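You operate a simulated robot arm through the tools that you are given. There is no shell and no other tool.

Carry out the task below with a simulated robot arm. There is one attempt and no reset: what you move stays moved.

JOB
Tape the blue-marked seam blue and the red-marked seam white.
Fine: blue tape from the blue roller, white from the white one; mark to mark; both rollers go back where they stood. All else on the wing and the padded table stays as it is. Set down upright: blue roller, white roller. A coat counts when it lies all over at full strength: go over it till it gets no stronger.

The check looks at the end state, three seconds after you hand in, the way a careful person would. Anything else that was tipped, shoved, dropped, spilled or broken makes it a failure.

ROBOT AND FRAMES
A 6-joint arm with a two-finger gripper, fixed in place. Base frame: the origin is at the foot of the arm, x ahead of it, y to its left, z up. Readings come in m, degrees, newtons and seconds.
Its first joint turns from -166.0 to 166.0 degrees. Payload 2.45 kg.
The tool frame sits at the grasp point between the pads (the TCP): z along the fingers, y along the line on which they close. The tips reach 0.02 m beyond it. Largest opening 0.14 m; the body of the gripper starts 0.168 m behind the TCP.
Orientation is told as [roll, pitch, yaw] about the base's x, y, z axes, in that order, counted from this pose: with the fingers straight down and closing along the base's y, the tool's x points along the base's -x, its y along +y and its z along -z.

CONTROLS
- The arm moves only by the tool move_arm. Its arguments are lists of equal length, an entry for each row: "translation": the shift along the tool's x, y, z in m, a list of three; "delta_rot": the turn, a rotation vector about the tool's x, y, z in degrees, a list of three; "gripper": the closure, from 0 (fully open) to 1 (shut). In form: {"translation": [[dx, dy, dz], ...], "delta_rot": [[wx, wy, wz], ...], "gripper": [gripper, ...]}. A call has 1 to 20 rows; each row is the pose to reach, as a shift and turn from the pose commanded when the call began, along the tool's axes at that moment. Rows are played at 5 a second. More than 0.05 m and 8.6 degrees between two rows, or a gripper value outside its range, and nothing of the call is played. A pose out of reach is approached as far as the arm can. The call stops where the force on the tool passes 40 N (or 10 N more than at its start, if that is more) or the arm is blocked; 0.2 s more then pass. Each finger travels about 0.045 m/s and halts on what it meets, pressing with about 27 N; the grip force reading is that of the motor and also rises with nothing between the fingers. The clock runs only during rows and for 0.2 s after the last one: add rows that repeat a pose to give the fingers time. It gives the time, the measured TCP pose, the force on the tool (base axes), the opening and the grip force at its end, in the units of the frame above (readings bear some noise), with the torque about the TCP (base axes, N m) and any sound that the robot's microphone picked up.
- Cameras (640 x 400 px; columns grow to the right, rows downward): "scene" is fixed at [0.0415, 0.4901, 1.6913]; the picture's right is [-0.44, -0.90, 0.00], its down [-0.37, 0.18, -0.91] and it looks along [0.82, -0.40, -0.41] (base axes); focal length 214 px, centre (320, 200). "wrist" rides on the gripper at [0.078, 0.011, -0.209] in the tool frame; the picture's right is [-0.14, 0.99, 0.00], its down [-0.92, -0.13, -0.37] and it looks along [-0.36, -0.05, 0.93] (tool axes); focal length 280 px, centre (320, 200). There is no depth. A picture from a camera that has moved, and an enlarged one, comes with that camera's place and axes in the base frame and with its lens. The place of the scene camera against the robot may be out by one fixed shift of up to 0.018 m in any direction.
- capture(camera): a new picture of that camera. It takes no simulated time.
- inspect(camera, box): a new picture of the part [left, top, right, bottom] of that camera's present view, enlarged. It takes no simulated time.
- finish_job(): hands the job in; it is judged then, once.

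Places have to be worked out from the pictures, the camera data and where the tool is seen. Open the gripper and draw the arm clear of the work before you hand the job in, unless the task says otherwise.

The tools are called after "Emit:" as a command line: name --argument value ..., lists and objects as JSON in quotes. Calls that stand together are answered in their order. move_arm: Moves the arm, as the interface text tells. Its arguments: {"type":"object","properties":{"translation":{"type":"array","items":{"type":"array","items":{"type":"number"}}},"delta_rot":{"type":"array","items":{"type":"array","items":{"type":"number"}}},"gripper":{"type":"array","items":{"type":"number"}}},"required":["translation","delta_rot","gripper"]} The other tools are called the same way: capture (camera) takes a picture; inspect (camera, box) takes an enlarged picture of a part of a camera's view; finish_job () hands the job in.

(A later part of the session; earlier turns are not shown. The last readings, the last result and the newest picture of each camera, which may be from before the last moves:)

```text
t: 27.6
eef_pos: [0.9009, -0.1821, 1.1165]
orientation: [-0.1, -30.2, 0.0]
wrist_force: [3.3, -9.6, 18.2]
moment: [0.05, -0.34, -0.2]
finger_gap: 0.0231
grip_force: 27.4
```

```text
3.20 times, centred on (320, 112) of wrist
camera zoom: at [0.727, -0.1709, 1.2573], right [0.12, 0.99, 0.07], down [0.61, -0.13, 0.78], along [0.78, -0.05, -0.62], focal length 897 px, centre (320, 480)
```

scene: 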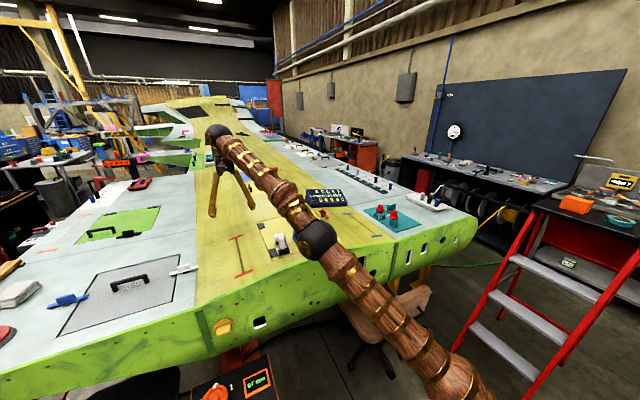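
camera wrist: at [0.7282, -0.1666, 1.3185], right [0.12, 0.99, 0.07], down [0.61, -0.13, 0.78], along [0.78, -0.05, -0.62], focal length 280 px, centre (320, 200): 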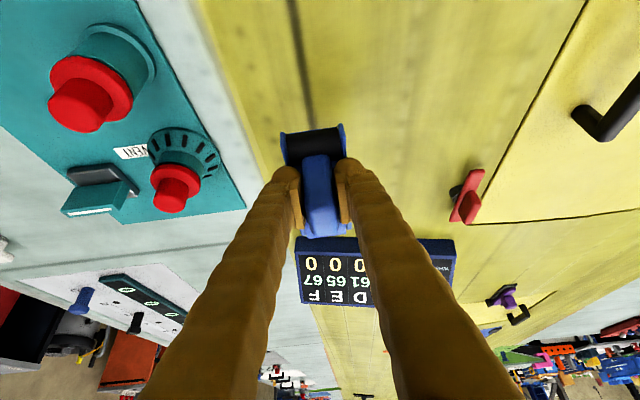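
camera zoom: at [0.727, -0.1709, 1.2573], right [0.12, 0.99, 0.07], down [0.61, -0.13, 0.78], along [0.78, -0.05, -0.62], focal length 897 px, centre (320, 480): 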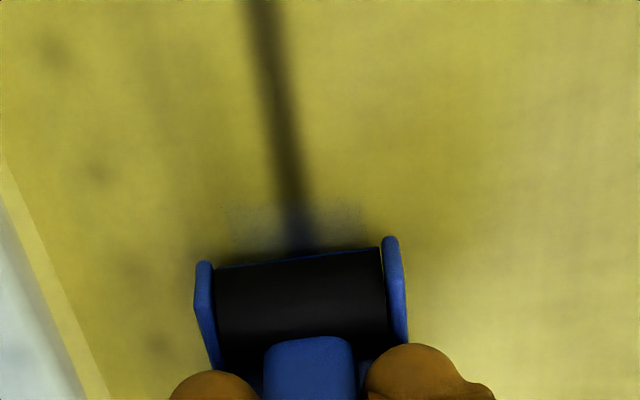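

Contact came at TCP z≈1.117 with about 20 N, and a faint blue film appeared. The force and torque say only the +y edge touches, because the crowned skin slopes down toward -y here. I'll lift 4 cm and back off to look at the patch it laid.

Emit:
move_arm --translation '[[-0.005, 0, -0.0086], [-0.0125, 0, -0.0215], [-0.02, 0, -0.0346], [0.005, 0, -0.05], [0.04, 0, -0.07], [0.075, 0, -0.09], [0.075, 0, -0.09]]' --delta_rot '[[0, 0, 0], [0, 0, 0], [0, 0, 0], [0, 0, 0], [0, 0, 0], [0, 0, 0], [0, 0, 0]]' --gripper '[0.95, 0.95, 0.95, 0.95, 0.95, 0.95, 0.95]'

Emit:
inspect --camera "scene" --box '[330, 185, 410, 235]'

Emit:
capture --camera "wrist"

```text
t: 29.2
eef_pos: [0.7887, -0.1834, 1.156]
orientation: [0.0, -30.0, 0.1]
wrist_force: [-0.3, 0.0, -3.0]
moment: [0.01, 0.07, -0.01]
finger_gap: 0.0226
grip_force: 27.2
```

```text
8.00 times, centred on (370, 210) of scene
camera zoom: at [0.0415, 0.4901, 1.6913], right [-0.44, -0.9, 0.0], down [-0.37, 0.18, -0.91], along [0.82, -0.4, -0.41], focal length 1716 px, centre (-80, 120)
```

zoom: 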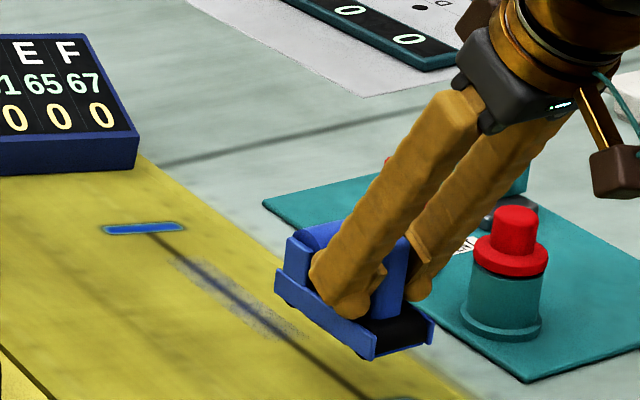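

```text
taken
camera wrist: at [0.6162, -0.1724, 1.2963], right [0.12, 0.99, 0.07], down [0.61, -0.13, 0.78], along [0.78, -0.05, -0.62], focal length 280 px, centre (320, 200)
```

wrist: 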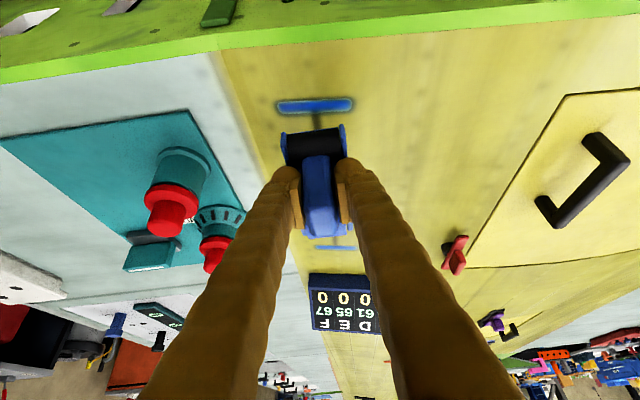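

The scene view shows a faint blue strip about as wide as the roller and roughly 15 cm long, so both drums lay film. I'll raise the arm and look straight at the patch from the wrist camera.

Emit:
move_arm --translation '[[-0.01, 0.02, -0.04], [-0.02, 0.05, -0.07], [-0.03, 0.08, -0.09], [-0.03, 0.1, -0.1], [-0.03, 0.1, -0.1]]' --delta_rot '[[0, 0, 0], [0, 0, 0], [0, 0, 0], [0, 0, 0], [0, 0, 0]]' --gripper '[0.95, 0.95, 0.95, 0.95, 0.95]'

Emit:
capture --camera "wrist"

Emit:
inspect --camera "scene" --box '[330, 200, 410, 250]'

Emit:
inspect --camera "wrist" --box '[180, 90, 340, 190]'

```text
t: 30.4
eef_pos: [0.7679, -0.0801, 1.2561]
orientation: [-0.1, -30.2, 0.0]
wrist_force: [0.0, -1.1, -1.9]
moment: [-0.01, 0.06, 0.0]
finger_gap: 0.0229
grip_force: 26.6
```

```text
taken
camera wrist: at [0.594, -0.0688, 1.3975], right [0.12, 0.99, 0.07], down [0.61, -0.13, 0.78], along [0.78, -0.05, -0.62], focal length 280 px, centre (320, 200)
```

wrist: 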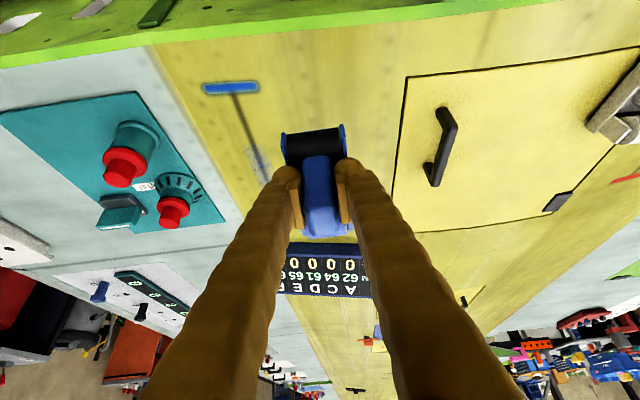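

```text
8.00 times, centred on (370, 225) of scene
camera zoom: at [0.0415, 0.4901, 1.6913], right [-0.44, -0.9, 0.0], down [-0.37, 0.18, -0.91], along [0.82, -0.4, -0.41], focal length 1716 px, centre (-80, 0)
```

zoom: 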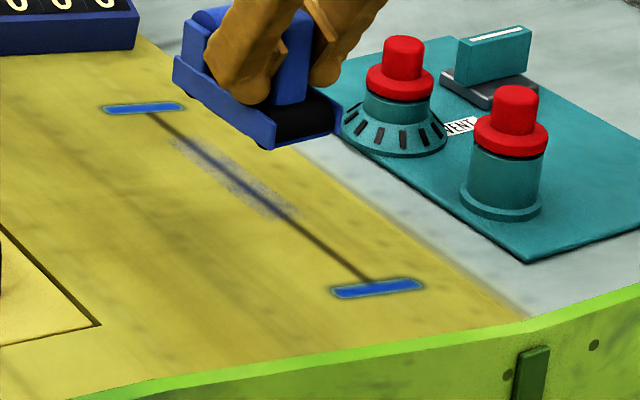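

```text
4.00 times, centred on (260, 140) of wrist
camera zoom: at [0.594, -0.0688, 1.3975], right [0.12, 0.99, 0.07], down [0.61, -0.13, 0.78], along [0.78, -0.05, -0.62], focal length 1122 px, centre (560, 440)
```

zoom: 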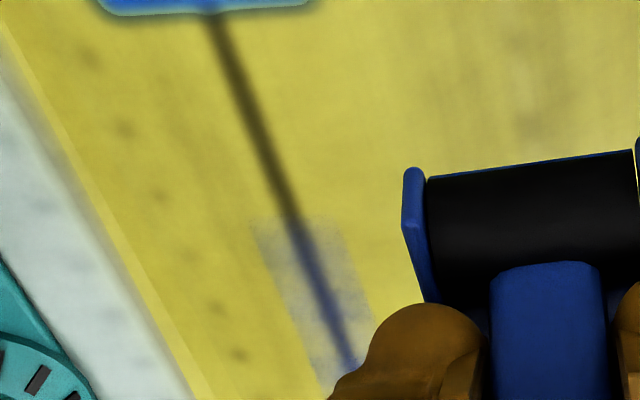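

The patch runs from x≈0.863 to 0.984 with TCP at 0.900, 36 mm wide and centred on the seam, so the whole footprint lays film. I'll roll the tool about 12° to sit flush on the sloped skin and come back just above the seam middle.

Emit:
move_arm --translation '[[-0.005, -0.03, 0.02], [-0.012, -0.06, 0.045], [-0.018, -0.09, 0.07], [-0.024, -0.113, 0.1], [-0.03, -0.113, 0.13], [-0.0359, -0.113, 0.1609], [-0.0359, -0.113, 0.1609]]' --delta_rot '[[-2.6, 0, 1.5], [-5.2, 0, 3], [-7.8, 0, 4.5], [-10.4, 0, 6], [-10.4, 0, 6], [-10.4, 0, 6], [-10.4, 0, 6]]' --gripper '[0.95, 0.95, 0.95, 0.95, 0.95, 0.95, 0.95]'

Emit:
inspect --camera "scene" --box '[330, 190, 410, 240]'

Emit:
inspect --camera "wrist" --box '[220, 50, 420, 175]'

```text
t: 32.0
eef_pos: [0.8772, -0.1959, 1.1337]
orientation: [13.8, -29.5, -6.9]
wrist_force: [-0.2, -0.5, -1.8]
moment: [-0.03, 0.06, 0.02]
finger_gap: 0.0232
grip_force: 26.7
```

```text
8.00 times, centred on (370, 215) of scene
camera zoom: at [0.0415, 0.4901, 1.6913], right [-0.44, -0.9, 0.0], down [-0.37, 0.18, -0.91], along [0.82, -0.4, -0.41], focal length 1716 px, centre (-80, 80)
```

zoom: 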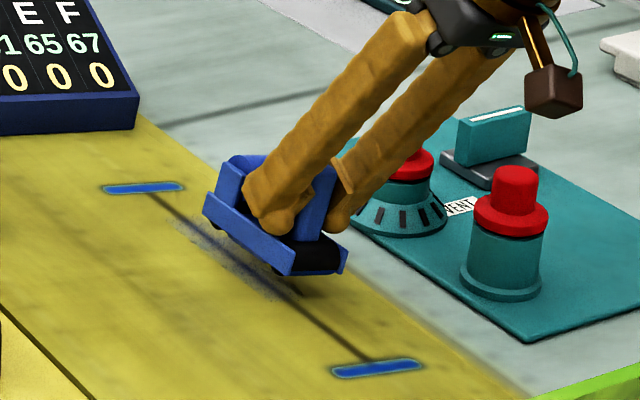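

```text
3.20 times, centred on (320, 112) of wrist
camera zoom: at [0.7049, -0.2144, 1.2743], right [0.12, 0.95, 0.27], down [0.61, -0.29, 0.74], along [0.78, 0.08, -0.62], focal length 897 px, centre (320, 480)
```

zoom: 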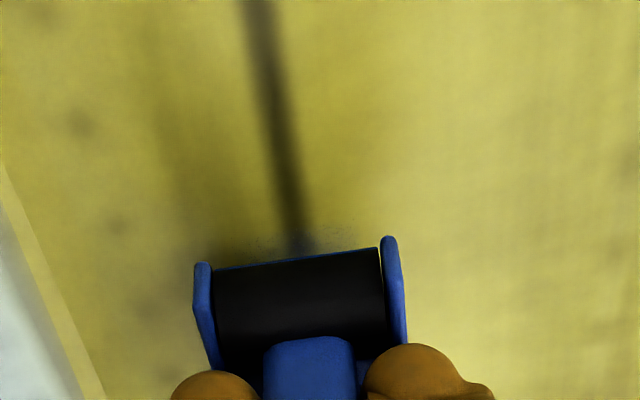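

The roller is aligned over the seam line. I'll lower along the roller's own normal in small steps until it touches, and check the torque to see whether it's flush.

Emit:
move_arm --translation '[[0.004, 0, 0.0069], [0.006, 0, 0.0104], [0.007, 0, 0.0121], [0.0075, 0, 0.013], [0.008, 0, 0.0139], [0.0085, 0, 0.0147], [0.0085, 0, 0.0147]]' --delta_rot '[[0, 0, 0], [0, 0, 0], [0, 0, 0], [0, 0, 0], [0, 0, 0], [0, 0, 0], [0, 0, 0]]' --gripper '[0.95, 0.95, 0.95, 0.95, 0.95, 0.95, 0.95]'

Emit:
inspect --camera "scene" --box '[330, 190, 410, 240]'

```text
t: 33.6
eef_pos: [0.877, -0.1909, 1.1192]
orientation: [13.8, -29.4, -6.7]
wrist_force: [-0.7, -0.3, -1.6]
moment: [-0.01, 0.07, 0.02]
finger_gap: 0.0231
grip_force: 26.8
```

```text
8.00 times, centred on (370, 215) of scene
camera zoom: at [0.0415, 0.4901, 1.6913], right [-0.44, -0.9, 0.0], down [-0.37, 0.18, -0.91], along [0.82, -0.4, -0.41], focal length 1716 px, centre (-80, 80)
```

zoom: 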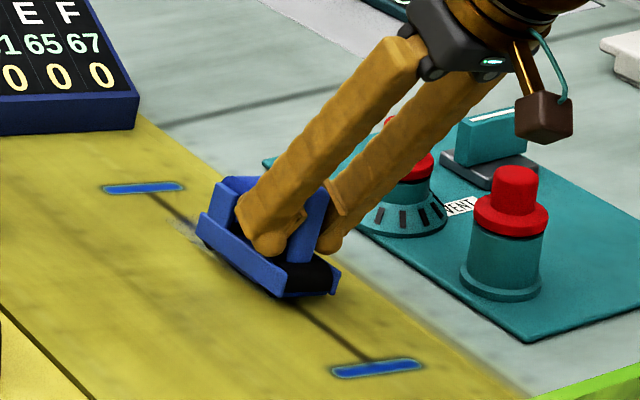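

Not yet in contact; I'll continue down in 0.75 mm rows.

Emit:
move_arm --translation '[[0.0005, 0, 0.0009], [0.001, 0, 0.0017], [0.0014, 0, 0.0024], [0.0018, 0, 0.003], [0.0022, 0, 0.0037], [0.0026, 0, 0.0044], [0.003, 0, 0.0052], [0.003, 0, 0.0052]]' --delta_rot '[[0, 0, 0], [0, 0, 0], [0, 0, 0], [0, 0, 0], [0, 0, 0], [0, 0, 0], [0, 0, 0], [0, 0, 0]]' --gripper '[0.95, 0.95, 0.95, 0.95, 0.95, 0.95, 0.95, 0.95]'

Emit:
inspect --camera "scene" --box '[330, 190, 410, 240]'

Emit:
inspect --camera "wrist" --box '[220, 50, 420, 175]'

```text
t: 35.4
eef_pos: [0.8776, -0.1899, 1.1142]
orientation: [13.9, -29.5, -6.8]
wrist_force: [-0.2, -0.2, 5.6]
moment: [-0.16, 0.11, 0.01]
finger_gap: 0.0229
grip_force: 27.0
```

```text
8.00 times, centred on (370, 215) of scene
camera zoom: at [0.0415, 0.4901, 1.6913], right [-0.44, -0.9, 0.0], down [-0.37, 0.18, -0.91], along [0.82, -0.4, -0.41], focal length 1716 px, centre (-80, 80)
```

zoom: 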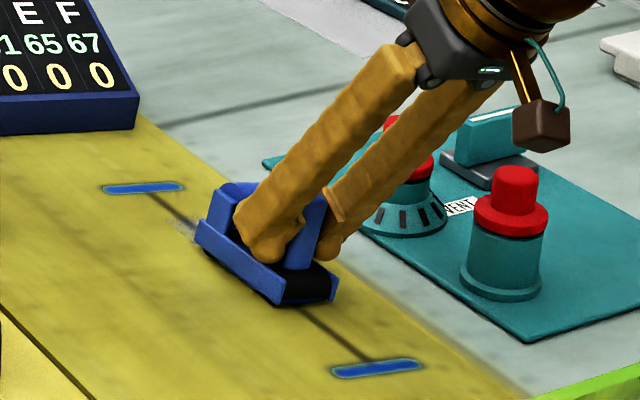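

```text
3.20 times, centred on (320, 112) of wrist
camera zoom: at [0.7046, -0.2088, 1.2537], right [0.12, 0.95, 0.27], down [0.61, -0.29, 0.74], along [0.78, 0.08, -0.62], focal length 897 px, centre (320, 480)
```

zoom: 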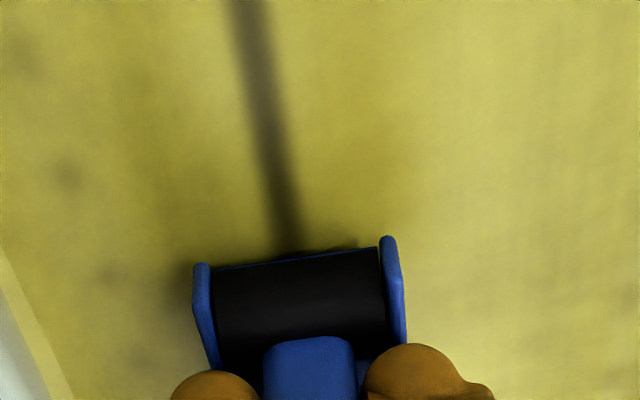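

With 12° roll the torque puts the contact on the -y edge, while with 0° it was on the +y edge, so the slope is around 6°. I'll lift 4 mm, roll back 6°, and touch again.

Emit:
move_arm --translation '[[-0.002, 0, -0.0035], [-0.002, 0.001, -0.0035], [-0.002, 0.002, -0.0035], [-0.001, 0.002, -0.0017], [0, 0.002, 0], [0.0005, 0.002, 0.0009], [0.0005, 0.002, 0.0009]]' --delta_rot '[[0, 0, 0], [2.6, 0, -1.5], [5.2, 0, -3], [5.2, 0, -3], [5.2, 0, -3], [5.2, 0, -3], [5.2, 0, -3]]' --gripper '[0.95, 0.95, 0.95, 0.95, 0.95, 0.95, 0.95]'

Emit:
inspect --camera "wrist" --box '[220, 50, 420, 175]'

```text
t: 37.0
eef_pos: [0.8783, -0.1877, 1.1131]
orientation: [6.9, -30.0, -3.5]
wrist_force: [1.6, -6.9, 12.8]
moment: [0.14, -0.23, -0.16]
finger_gap: 0.0229
grip_force: 27.2
```

```text
3.20 times, centred on (320, 112) of wrist
camera zoom: at [0.7047, -0.1916, 1.2543], right [0.12, 0.98, 0.17], down [0.61, -0.21, 0.76], along [0.78, 0.01, -0.62], focal length 897 px, centre (320, 480)
```

zoom: 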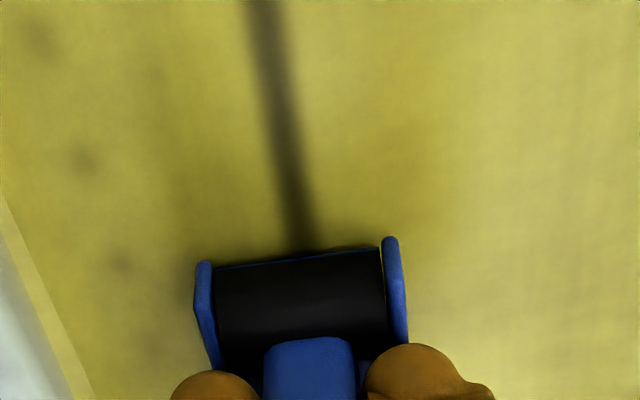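

Now the contact is on the +y edge again, so the slope is about 9°. I'll lift slightly, add 3° and press again.

Emit:
move_arm --translation '[[-0.0015, 0, -0.0026], [-0.0015, -0.0015, -0.0026], [-0.0008, -0.0015, -0.0013], [0, -0.0015, 0], [0.0004, -0.0015, 0.0007], [0.0008, -0.0015, 0.0014], [0.0008, -0.0015, 0.0014]]' --delta_rot '[[0, 0, 0], [-1.3, 0, 0.75], [-2.6, 0, 1.5], [-2.6, 0, 1.5], [-2.6, 0, 1.5], [-2.6, 0, 1.5], [-2.6, 0, 1.5]]' --gripper '[0.95, 0.95, 0.95, 0.95, 0.95, 0.95, 0.95]'

Emit:
inspect --camera "wrist" --box '[220, 50, 420, 175]'

Emit:
inspect --camera "scene" --box '[330, 190, 410, 240]'

```text
t: 38.6
eef_pos: [0.8784, -0.189, 1.1113]
orientation: [10.4, -29.7, -5.2]
wrist_force: [1.8, 1.4, 11.5]
moment: [0.03, 0.04, 0.04]
finger_gap: 0.0228
grip_force: 27.2
```

```text
3.20 times, centred on (320, 112) of wrist
camera zoom: at [0.7048, -0.2002, 1.2528], right [0.12, 0.97, 0.22], down [0.61, -0.25, 0.75], along [0.78, 0.05, -0.62], focal length 897 px, centre (320, 480)
```

zoom: 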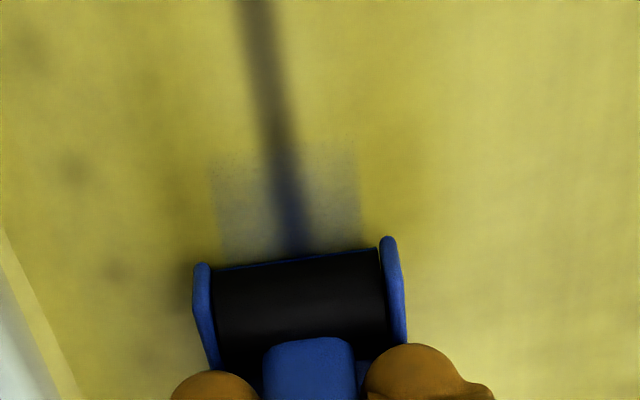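

```text
8.00 times, centred on (370, 215) of scene
camera zoom: at [0.0415, 0.4901, 1.6913], right [-0.44, -0.9, 0.0], down [-0.37, 0.18, -0.91], along [0.82, -0.4, -0.41], focal length 1716 px, centre (-80, 80)
```

zoom: 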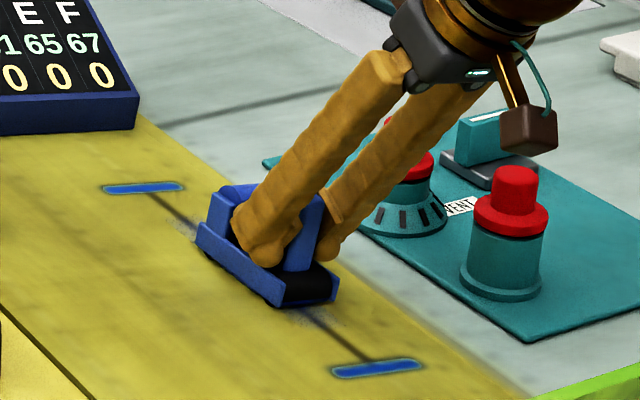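

It now sits nearly flush at 9° roll with about 13 N, and a clear rectangular film appears centred on the seam. I'll hold for a second to see if the film strengthens when standing still.

Emit:
move_arm --translation '[[0, 0, 0], [0, 0, 0], [0, 0, 0], [0, 0, 0], [0, 0, 0]]' --delta_rot '[[0, 0, 0], [0, 0, 0], [0, 0, 0], [0, 0, 0], [0, 0, 0]]' --gripper '[0.95, 0.95, 0.95, 0.95, 0.95]'

Emit:
inspect --camera "wrist" --box '[220, 50, 420, 175]'

```text
t: 39.8
eef_pos: [0.8782, -0.189, 1.1111]
orientation: [10.3, -29.8, -5.3]
wrist_force: [4.4, 0.4, 19.1]
moment: [0.04, -0.2, -0.03]
finger_gap: 0.023
grip_force: 26.6
```

```text
3.20 times, centred on (320, 112) of wrist
camera zoom: at [0.7047, -0.2003, 1.2527], right [0.12, 0.97, 0.22], down [0.61, -0.25, 0.75], along [0.78, 0.05, -0.62], focal length 897 px, centre (320, 480)
```

zoom: 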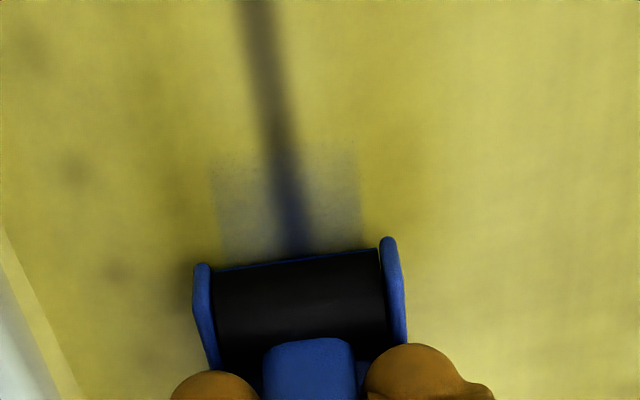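

Standing still does not strengthen it, so it takes rolling passes. I'll roll 3 cm toward the near mark and watch the force.

Emit:
move_arm --translation '[[0.0065, 0, -0.00375], [0.013, 0, -0.0075], [0.0195, 0, -0.01125], [0.026, 0, -0.015], [0.026, 0, -0.015]]' --delta_rot '[[0, 0, 0], [0, 0, 0], [0, 0, 0], [0, 0, 0], [0, 0, 0]]' --gripper '[0.95, 0.95, 0.95, 0.95, 0.95]'

Emit:
capture --camera "wrist"

Emit:
inspect --camera "scene" --box '[330, 190, 410, 240]'

```text
t: 41.0
eef_pos: [0.8473, -0.1888, 1.1106]
orientation: [10.4, -29.6, -5.2]
wrist_force: [6.9, -2.4, 15.2]
moment: [-0.02, -0.08, -0.01]
finger_gap: 0.0229
grip_force: 26.7
```

```text
taken
camera wrist: at [0.6747, -0.2, 1.2514], right [0.12, 0.97, 0.22], down [0.61, -0.25, 0.75], along [0.78, 0.05, -0.62], focal length 280 px, centre (320, 200)
```

wrist: 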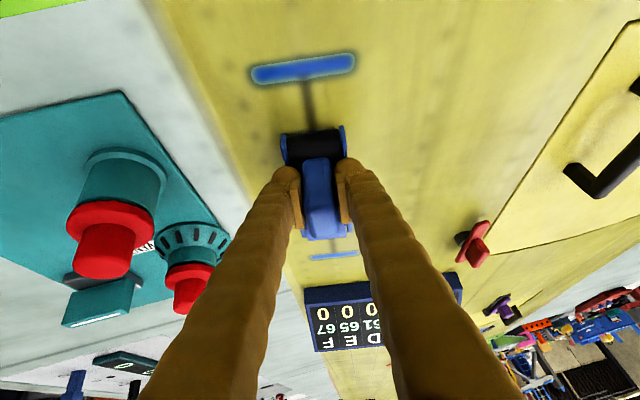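

```text
8.00 times, centred on (370, 215) of scene
camera zoom: at [0.0415, 0.4901, 1.6913], right [-0.44, -0.9, 0.0], down [-0.37, 0.18, -0.91], along [0.82, -0.4, -0.41], focal length 1716 px, centre (-80, 80)
```

zoom: 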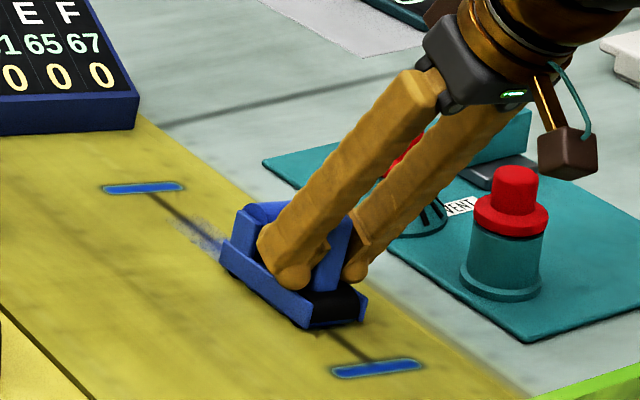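

The force stays moderate at about 17 N. I'll roll on 4 cm toward the near mark.

Emit:
move_arm --translation '[[0.0087, 0, -0.005], [0.0173, 0, -0.01], [0.026, 0, -0.015], [0.0329, 0, -0.019], [0.0329, 0, -0.019]]' --delta_rot '[[0, 0, 0], [0, 0, 0], [0, 0, 0], [0, 0, 0], [0, 0, 0]]' --gripper '[0.95, 0.95, 0.95, 0.95, 0.95]'

Emit:
capture --camera "wrist"

Emit:
inspect --camera "scene" --box '[330, 190, 410, 240]'

```text
t: 42.2
eef_pos: [0.8094, -0.1889, 1.1112]
orientation: [10.4, -29.7, -5.2]
wrist_force: [-0.4, 0.6, -2.4]
moment: [-0.04, 0.06, -0.02]
finger_gap: 0.0228
grip_force: 26.9
```

```text
taken
camera wrist: at [0.6361, -0.2001, 1.252], right [0.12, 0.97, 0.22], down [0.61, -0.25, 0.75], along [0.78, 0.05, -0.62], focal length 280 px, centre (320, 200)
```

wrist: 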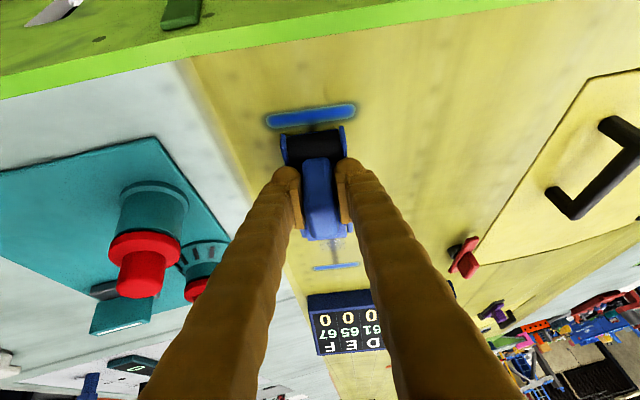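

```text
8.00 times, centred on (370, 215) of scene
camera zoom: at [0.0415, 0.4901, 1.6913], right [-0.44, -0.9, 0.0], down [-0.37, 0.18, -0.91], along [0.82, -0.4, -0.41], focal length 1716 px, centre (-80, 80)
```

zoom: 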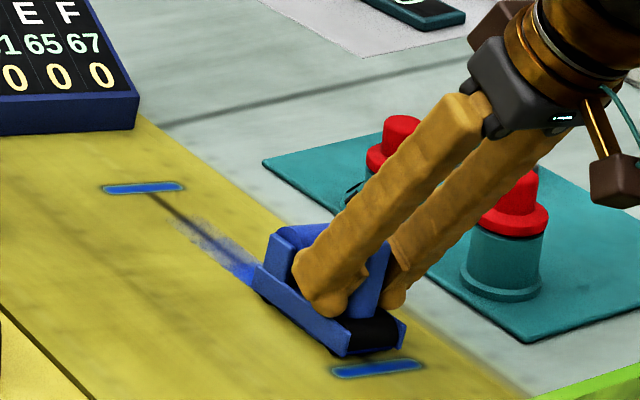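

Contact was lost: the skin drops toward the leading edge. Where the roller passed, the film is clearly stronger. I'll lower here until it touches again.

Emit:
move_arm --translation '[[0.0005, 0, 0.00087], [0.001, 0, 0.00173], [0.0014, 0, 0.0024], [0.0018, 0, 0.0031], [0.0022, 0, 0.0038], [0.0022, 0, 0.0038]]' --delta_rot '[[0, 0, 0], [0, 0, 0], [0, 0, 0], [0, 0, 0], [0, 0, 0], [0, 0, 0]]' --gripper '[0.95, 0.95, 0.95, 0.95, 0.95, 0.95]'

Emit:
inspect --camera "wrist" --box '[220, 50, 420, 175]'

```text
t: 43.6
eef_pos: [0.8101, -0.1873, 1.107]
orientation: [10.4, -29.7, -5.3]
wrist_force: [5.0, -6.8, 17.8]
moment: [-0.05, -0.2, -0.07]
finger_gap: 0.0228
grip_force: 27.6
```

```text
3.20 times, centred on (320, 112) of wrist
camera zoom: at [0.6366, -0.1992, 1.2478], right [0.12, 0.97, 0.22], down [0.61, -0.25, 0.75], along [0.78, 0.05, -0.62], focal length 897 px, centre (320, 480)
```

zoom: 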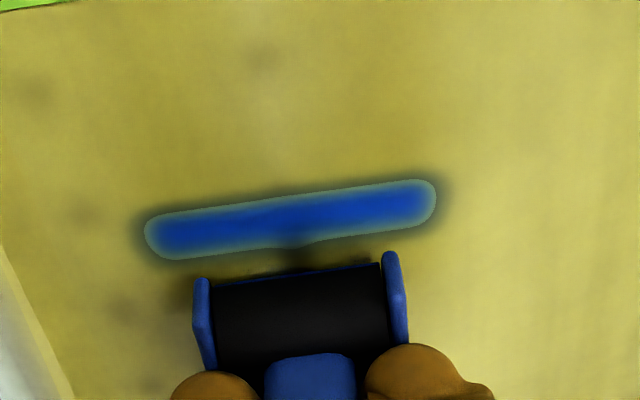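

In contact again with about 20 N; the near mark's centre is at x≈0.770 and the drum is just behind it. I'll roll the last 13 mm toward the mark, going down 1.5 mm with the curve.

Emit:
move_arm --translation '[[0.0041, 0, -0.0018], [0.0082, 0, -0.0035], [0.012, 0, -0.0052], [0.012, 0, -0.0052]]' --delta_rot '[[0, 0, 0], [0, 0, 0], [0, 0, 0], [0, 0, 0]]' --gripper '[0.95, 0.95, 0.95, 0.95]'

Emit:
inspect --camera "wrist" --box '[220, 50, 420, 175]'

```text
t: 44.6
eef_pos: [0.7967, -0.1873, 1.1028]
orientation: [10.5, -29.7, -5.2]
wrist_force: [6.0, -0.9, 14.3]
moment: [0.09, -0.12, 0.0]
finger_gap: 0.023
grip_force: 26.5
```

```text
3.20 times, centred on (320, 112) of wrist
camera zoom: at [0.6234, -0.1994, 1.2454], right [0.12, 0.97, 0.22], down [0.61, -0.25, 0.75], along [0.78, 0.05, -0.62], focal length 897 px, centre (320, 480)
```

zoom: 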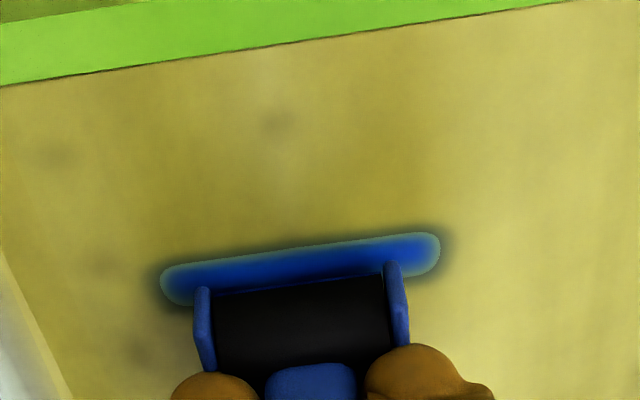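

The drum now reaches the near mark. I'll roll back outward 8 cm following the same height profile.

Emit:
move_arm --translation '[[-0.0065, 0, 0.0028], [-0.012, 0, 0.0052], [-0.0205, 0, 0.0087], [-0.0296, 0, 0.0127], [-0.0388, 0, 0.0169], [-0.0477, 0, 0.0214], [-0.0591, 0, 0.0277], [-0.0722, 0, 0.035], [-0.0722, 0, 0.035]]' --delta_rot '[[0, 0, 0], [0, 0, 0], [0, 0, 0], [0, 0, 0], [0, 0, 0], [0, 0, 0], [0, 0, 0], [0, 0, 0], [0, 0, 0]]' --gripper '[0.95, 0.95, 0.95, 0.95, 0.95, 0.95, 0.95, 0.95, 0.95]'

Emit:
inspect --camera "wrist" --box '[200, 0, 440, 150]'

Emit:
inspect --camera "scene" --box '[330, 190, 410, 240]'

```text
t: 46.6
eef_pos: [0.8762, -0.1877, 1.1116]
orientation: [10.4, -29.7, -5.3]
wrist_force: [0.2, -0.3, -1.7]
moment: [0.0, 0.04, 0.0]
finger_gap: 0.0229
grip_force: 27.2
```

```text
2.67 times, centred on (320, 75) of wrist
camera zoom: at [0.7031, -0.1994, 1.2524], right [0.12, 0.97, 0.22], down [0.61, -0.25, 0.75], along [0.78, 0.05, -0.62], focal length 748 px, centre (320, 533)
```

zoom: 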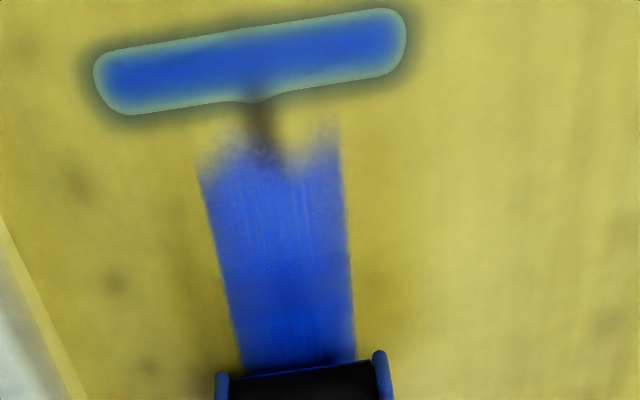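

```text
8.00 times, centred on (370, 215) of scene
camera zoom: at [0.0415, 0.4901, 1.6913], right [-0.44, -0.9, 0.0], down [-0.37, 0.18, -0.91], along [0.82, -0.4, -0.41], focal length 1716 px, centre (-80, 80)
```

zoom: 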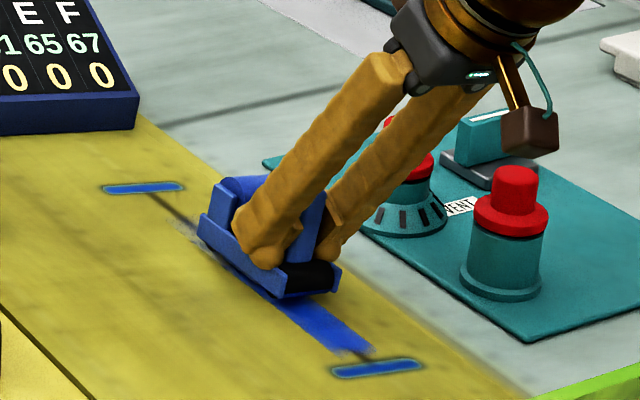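

A strong blue stripe now lies from x≈0.795, stopping about 2 cm short of the near mark, so the contact line is close under the TCP. Contact is lost here, so I'll lower to touch again.

Emit:
move_arm --translation '[[0.0004, 0, 0.0007], [0.0007, 0, 0.0012], [0.001, 0, 0.0017], [0.0013, 0, 0.0023], [0.0013, 0, 0.0023]]' --delta_rot '[[0, 0, 0], [0, 0, 0], [0, 0, 0], [0, 0, 0], [0, 0, 0]]' --gripper '[0.95, 0.95, 0.95, 0.95, 0.95]'

```text
t: 47.8
eef_pos: [0.8756, -0.188, 1.1072]
orientation: [10.4, -29.6, -5.2]
wrist_force: [-1.1, 0.6, -1.8]
moment: [-0.01, 0.06, -0.03]
finger_gap: 0.0229
grip_force: 27.2
```

No contact even though I'm lower than before, so the handle has slid a few mm up in the fingers. I'll keep lowering gently and use less force from now on.

Emit:
move_arm --translation '[[0.0004, 0, 0.0007], [0.0007, 0, 0.0012], [0.001, 0, 0.0017], [0.0013, 0, 0.0023], [0.0013, 0, 0.0023]]' --delta_rot '[[0, 0, 0], [0, 0, 0], [0, 0, 0], [0, 0, 0], [0, 0, 0]]' --gripper '[0.95, 0.95, 0.95, 0.95, 0.95]'

Emit:
inspect --camera "scene" --box '[340, 200, 388, 230]'

Emit:
inspect --camera "wrist" --box '[240, 100, 400, 250]'

```text
t: 49.0
eef_pos: [0.8768, -0.1885, 1.1043]
orientation: [10.5, -29.7, -5.2]
wrist_force: [-0.2, -0.2, -1.9]
moment: [0.04, 0.03, -0.02]
finger_gap: 0.0229
grip_force: 27.3
```

```text
13.33 times, centred on (364, 215) of scene
camera zoom: at [0.0415, 0.4901, 1.6913], right [-0.44, -0.9, 0.0], down [-0.37, 0.18, -0.91], along [0.82, -0.4, -0.41], focal length 2860 px, centre (-267, 0)
```

zoom: 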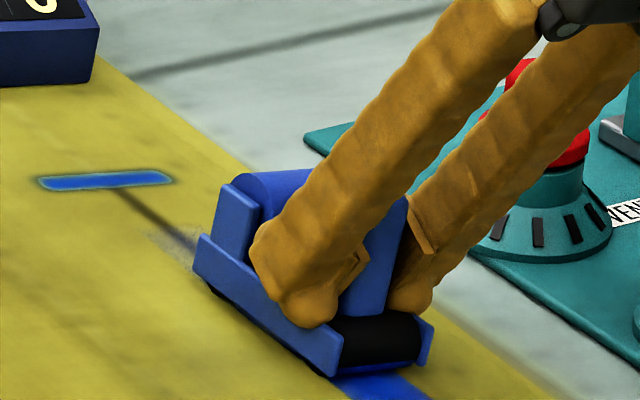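

```text
2.67 times, centred on (320, 175) of wrist
camera zoom: at [0.7038, -0.1993, 1.2465], right [0.12, 0.97, 0.22], down [0.61, -0.25, 0.75], along [0.78, 0.05, -0.62], focal length 748 px, centre (320, 267)
```

zoom: 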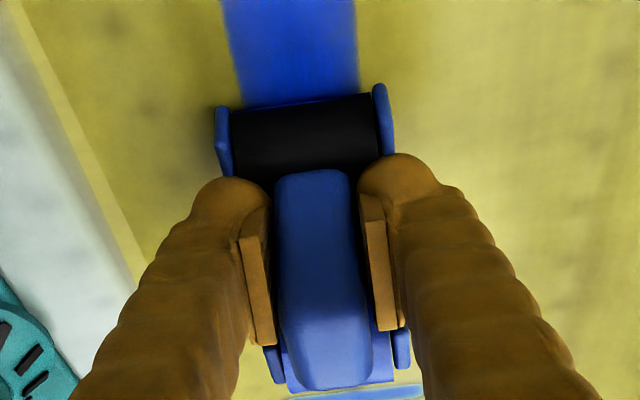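

The fingers now sit deeper on the handle, near the deck, so further slip is limited. I'll continue lowering until the drums touch.

Emit:
move_arm --translation '[[0.0004, 0, 0.0007], [0.0007, 0, 0.0012], [0.001, 0, 0.0017], [0.0013, 0, 0.0023], [0.0013, 0, 0.0023]]' --delta_rot '[[0, 0, 0], [0, 0, 0], [0, 0, 0], [0, 0, 0], [0, 0, 0]]' --gripper '[0.95, 0.95, 0.95, 0.95, 0.95]'

```text
t: 50.2
eef_pos: [0.8778, -0.1887, 1.1039]
orientation: [10.3, -29.8, -5.1]
wrist_force: [-5.0, -4.4, 17.9]
moment: [0.03, -0.09, -0.07]
finger_gap: 0.0231
grip_force: 26.7
```

Contact again with about 20 N, centred between the drums. I'll ease up slightly and roll outward 4 cm.

Emit:
move_arm --translation '[[-0.009, 0, 0.0046], [-0.0176, 0, 0.0096], [-0.0263, 0, 0.0146], [-0.0349, 0, 0.0196], [-0.0349, 0, 0.0196]]' --delta_rot '[[0, 0, 0], [0, 0, 0], [0, 0, 0], [0, 0, 0], [0, 0, 0]]' --gripper '[0.95, 0.95, 0.95, 0.95, 0.95]'

Emit:
inspect --camera "scene" --box '[330, 195, 394, 235]'

```text
t: 51.4
eef_pos: [0.917, -0.1872, 1.1026]
orientation: [10.4, -29.5, -5.3]
wrist_force: [-2.1, -0.1, 5.6]
moment: [0.05, 0.02, -0.03]
finger_gap: 0.0228
grip_force: 27.7
```

```text
10.00 times, centred on (362, 215) of scene
camera zoom: at [0.0415, 0.4901, 1.6913], right [-0.44, -0.9, 0.0], down [-0.37, 0.18, -0.91], along [0.82, -0.4, -0.41], focal length 2145 px, centre (-100, 50)
```

zoom: 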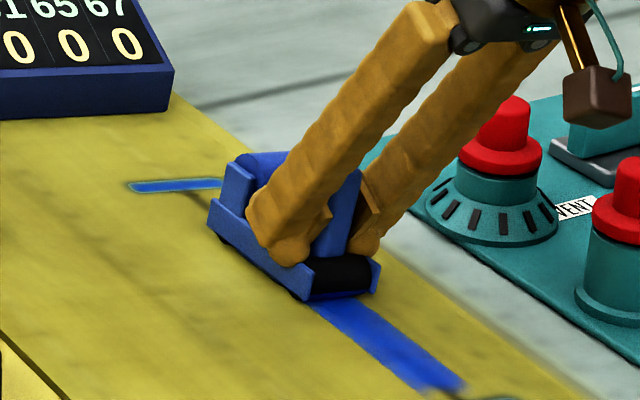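

Force is 7–8 N and the film behind is solid. I'll roll on another 4 cm, pressing a touch more.

Emit:
move_arm --translation '[[-0.0085, 0, 0.0053], [-0.0171, 0, 0.0105], [-0.0257, 0, 0.0156], [-0.0342, 0, 0.0207], [-0.0342, 0, 0.0207]]' --delta_rot '[[0, 0, 0], [0, 0, 0], [0, 0, 0], [0, 0, 0], [0, 0, 0]]' --gripper '[0.95, 0.95, 0.95, 0.95, 0.95]'

Emit:
inspect --camera "scene" --box '[330, 195, 394, 235]'

Emit:
capture --camera "wrist"

```text
t: 52.6
eef_pos: [0.9556, -0.1885, 1.1037]
orientation: [10.4, -29.7, -5.2]
wrist_force: [-3.7, -4.4, 8.0]
moment: [-0.03, -0.11, -0.05]
finger_gap: 0.0227
grip_force: 26.2
```

```text
10.00 times, centred on (362, 215) of scene
camera zoom: at [0.0415, 0.4901, 1.6913], right [-0.44, -0.9, 0.0], down [-0.37, 0.18, -0.91], along [0.82, -0.4, -0.41], focal length 2145 px, centre (-100, 50)
```

zoom: 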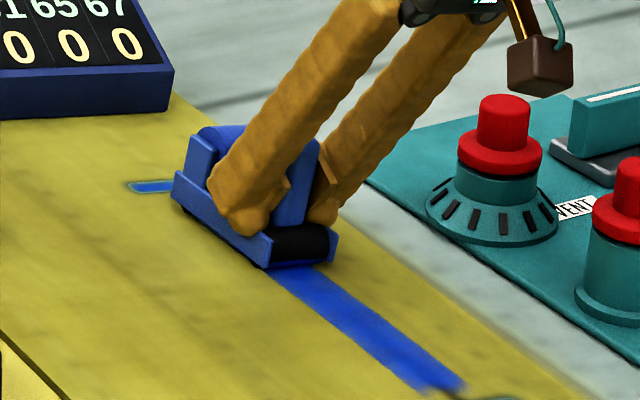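

```text
taken
camera wrist: at [0.7836, -0.1994, 1.244], right [0.12, 0.97, 0.22], down [0.61, -0.25, 0.75], along [0.78, 0.05, -0.62], focal length 280 px, centre (320, 200)
```

wrist: 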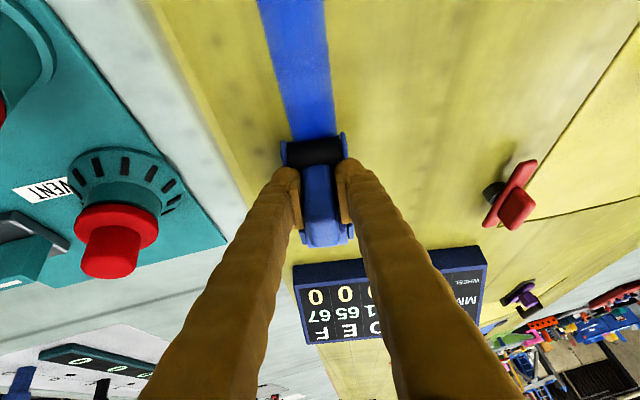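

The tail is still roughly 3–4 cm short of the far mark. I'll roll 3 cm further out.

Emit:
move_arm --translation '[[-0.0085, 0, 0.0053], [-0.0171, 0, 0.0105], [-0.0257, 0, 0.0155], [-0.0257, 0, 0.0155]]' --delta_rot '[[0, 0, 0], [0, 0, 0], [0, 0, 0], [0, 0, 0]]' --gripper '[0.95, 0.95, 0.95, 0.95]'

Emit:
inspect --camera "scene" --box '[330, 195, 394, 235]'

```text
t: 53.6
eef_pos: [0.9858, -0.1872, 1.1042]
orientation: [10.4, -29.7, -5.2]
wrist_force: [-5.2, -1.9, 18.4]
moment: [0.04, -0.12, -0.01]
finger_gap: 0.0226
grip_force: 27.3
```

```text
10.00 times, centred on (362, 215) of scene
camera zoom: at [0.0415, 0.4901, 1.6913], right [-0.44, -0.9, 0.0], down [-0.37, 0.18, -0.91], along [0.82, -0.4, -0.41], focal length 2145 px, centre (-100, 50)
```

zoom: 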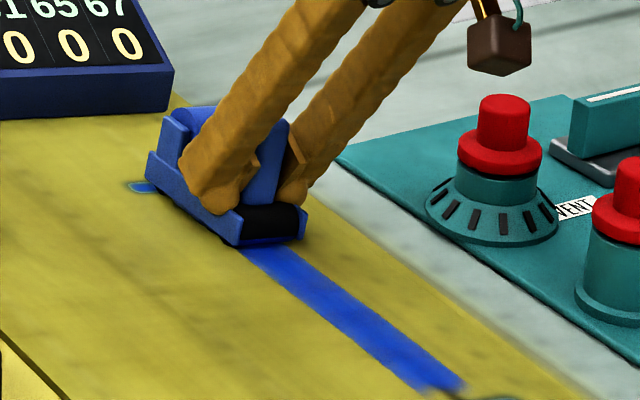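

The tail is now around the far mark. I'll roll back 6 cm toward the near side (with slightly less pressure) to see where the film ends at the far mark.

Emit:
move_arm --translation '[[0.0084, 0, -0.0054], [0.0171, 0, -0.0104], [0.0257, 0, -0.0154], [0.0344, 0, -0.0204], [0.0431, 0, -0.0254], [0.0517, 0, -0.0304], [0.0517, 0, -0.0304]]' --delta_rot '[[0, 0, 0], [0, 0, 0], [0, 0, 0], [0, 0, 0], [0, 0, 0], [0, 0, 0], [0, 0, 0]]' --gripper '[0.95, 0.95, 0.95, 0.95, 0.95, 0.95, 0.95]'

Emit:
inspect --camera "scene" --box '[330, 195, 394, 235]'

```text
t: 55.2
eef_pos: [0.926, -0.1863, 1.1017]
orientation: [10.4, -29.7, -5.2]
wrist_force: [1.3, -0.3, 16.5]
moment: [0.06, 0.08, 0.02]
finger_gap: 0.0229
grip_force: 27.0
```

```text
10.00 times, centred on (362, 215) of scene
camera zoom: at [0.0415, 0.4901, 1.6913], right [-0.44, -0.9, 0.0], down [-0.37, 0.18, -0.91], along [0.82, -0.4, -0.41], focal length 2145 px, centre (-100, 50)
```

zoom: 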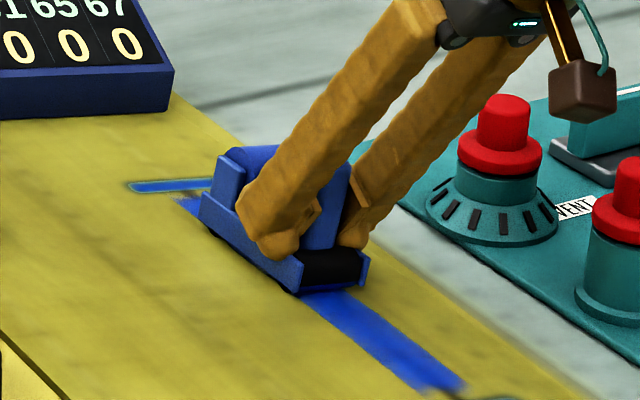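

The film's far end is close to the far mark. Let me zoom in on that end.

Emit:
inspect --camera "scene" --box '[338, 207, 362, 222]'

Emit:
inspect --camera "scene" --box '[366, 222, 398, 242]'

```text
16.00 times, centred on (350, 214) of scene
camera zoom: at [0.0415, 0.4901, 1.6913], right [-0.44, -0.9, 0.0], down [-0.37, 0.18, -0.91], along [0.82, -0.4, -0.41], focal length 3432 px, centre (-160, -32)
```

zoom: 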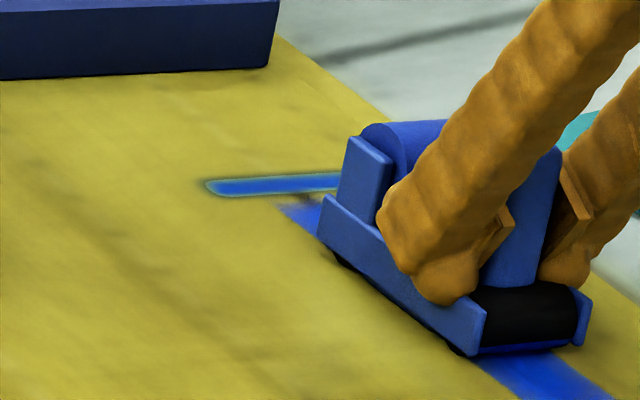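

```text
16.00 times, centred on (382, 232) of scene
camera zoom: at [0.0415, 0.4901, 1.6913], right [-0.44, -0.9, 0.0], down [-0.37, 0.18, -0.91], along [0.82, -0.4, -0.41], focal length 3432 px, centre (-672, -312)
```

zoom: 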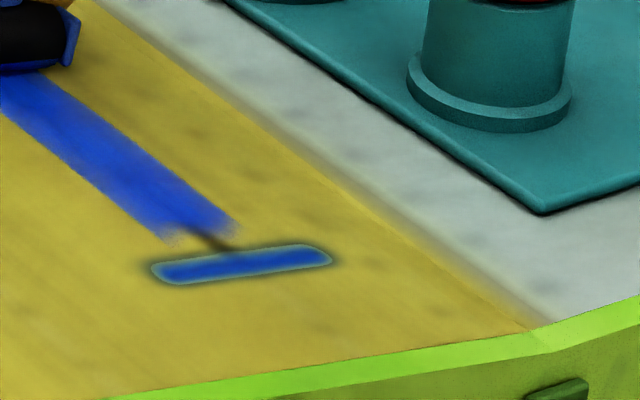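

Both ends lack about 2 cm. I'll roll out 7.7 cm so the tail drum reaches the far mark's middle.

Emit:
move_arm --translation '[[-0.0113, 0, 0.0063], [-0.0223, 0, 0.0126], [-0.0333, 0, 0.0189], [-0.0443, 0, 0.0252], [-0.0553, 0, 0.0316], [-0.0667, 0, 0.0382], [-0.0667, 0, 0.0382]]' --delta_rot '[[0, 0, 0], [0, 0, 0], [0, 0, 0], [0, 0, 0], [0, 0, 0], [0, 0, 0], [0, 0, 0]]' --gripper '[0.95, 0.95, 0.95, 0.95, 0.95, 0.95, 0.95]'

Emit:
inspect --camera "scene" --box '[330, 195, 394, 235]'

```text
t: 56.8
eef_pos: [1.0029, -0.189, 1.1018]
orientation: [10.4, -29.8, -5.1]
wrist_force: [0.0, -0.4, -1.7]
moment: [0.0, 0.09, -0.01]
finger_gap: 0.0228
grip_force: 26.6
```

```text
10.00 times, centred on (362, 215) of scene
camera zoom: at [0.0415, 0.4901, 1.6913], right [-0.44, -0.9, 0.0], down [-0.37, 0.18, -0.91], along [0.82, -0.4, -0.41], focal length 2145 px, centre (-100, 50)
```

zoom: 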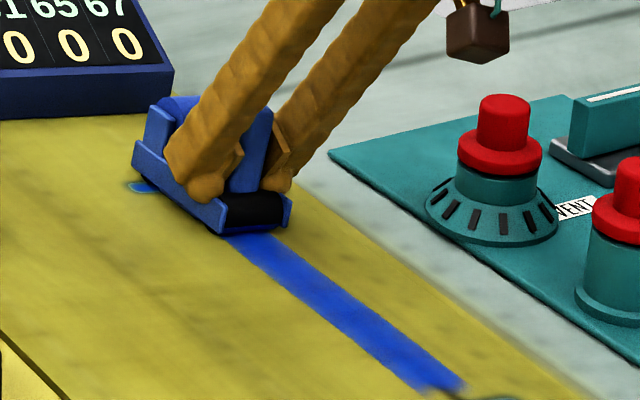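

Contact was lost at the far end. I'll lower here until it touches.

Emit:
move_arm --translation '[[0.0003, 0, 0.0006], [0.0006, 0, 0.0011], [0.0009, 0, 0.0016], [0.0012, 0, 0.0021], [0.0012, 0, 0.0021]]' --delta_rot '[[0, 0, 0], [0, 0, 0], [0, 0, 0], [0, 0, 0], [0, 0, 0]]' --gripper '[0.95, 0.95, 0.95, 0.95, 0.95]'

```text
t: 58.0
eef_pos: [1.0036, -0.1878, 1.1016]
orientation: [10.3, -29.8, -5.2]
wrist_force: [1.9, -7.1, 18.4]
moment: [-0.04, -0.14, -0.02]
finger_gap: 0.023
grip_force: 26.8
```

In contact. I'll roll back 7 cm at this height and check the far end of the film.

Emit:
move_arm --translation '[[0.0085, 0, -0.0052], [0.0172, 0, -0.0102], [0.0258, 0, -0.0152], [0.0345, 0, -0.0202], [0.0431, 0, -0.0252], [0.0518, 0, -0.0302], [0.0605, 0, -0.0352], [0.0605, 0, -0.0352]]' --delta_rot '[[0, 0, 0], [0, 0, 0], [0, 0, 0], [0, 0, 0], [0, 0, 0], [0, 0, 0], [0, 0, 0], [0, 0, 0]]' --gripper '[0.95, 0.95, 0.95, 0.95, 0.95, 0.95, 0.95, 0.95]'

Emit:
inspect --camera "scene" --box '[338, 207, 362, 222]'

```text
t: 59.8
eef_pos: [0.9333, -0.1873, 1.1]
orientation: [10.4, -29.7, -5.2]
wrist_force: [6.1, -2.0, 21.0]
moment: [0.21, -0.23, -0.07]
finger_gap: 0.0231
grip_force: 26.7
```

```text
16.00 times, centred on (350, 214) of scene
camera zoom: at [0.0415, 0.4901, 1.6913], right [-0.44, -0.9, 0.0], down [-0.37, 0.18, -0.91], along [0.82, -0.4, -0.41], focal length 3432 px, centre (-160, -32)
```

zoom: 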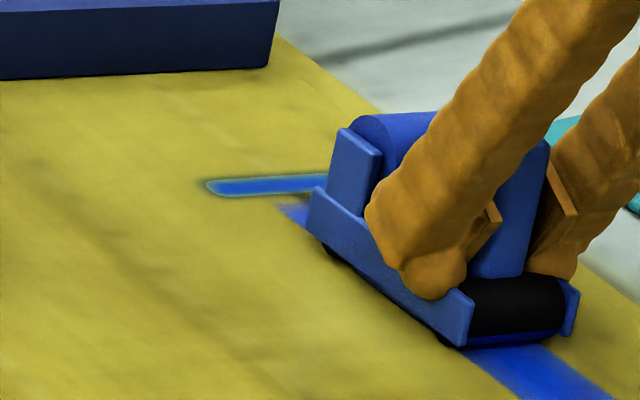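

The far 1–2 cm got only faint film because the tail drum barely touched there. I'll go back out slightly raised, pitch the roller 3° tail-down, and lower to contact.

Emit:
move_arm --translation '[[-0.0101, 0, 0.0036], [-0.0187, 0, 0.0086], [-0.0274, 0, 0.0136], [-0.0361, 0, 0.0186], [-0.0447, 0, 0.0236], [-0.0534, 0, 0.0286], [-0.062, 0, 0.0336], [-0.062, 0, 0.0336]]' --delta_rot '[[0, 0, 0], [0, 0, 0], [0, 0, 0], [0, 0.7, 0], [0, 1.5, 0], [0, 2.2, 0], [0, 3, 0], [0, 3, 0]]' --gripper '[0.95, 0.95, 0.95, 0.95, 0.95, 0.95, 0.95, 0.95]'

```text
t: 61.6
eef_pos: [1.0044, -0.1863, 1.1021]
orientation: [10.2, -26.8, -4.5]
wrist_force: [-0.9, -2.6, 9.6]
moment: [0.08, -0.76, -0.21]
finger_gap: 0.0229
grip_force: 26.7
```

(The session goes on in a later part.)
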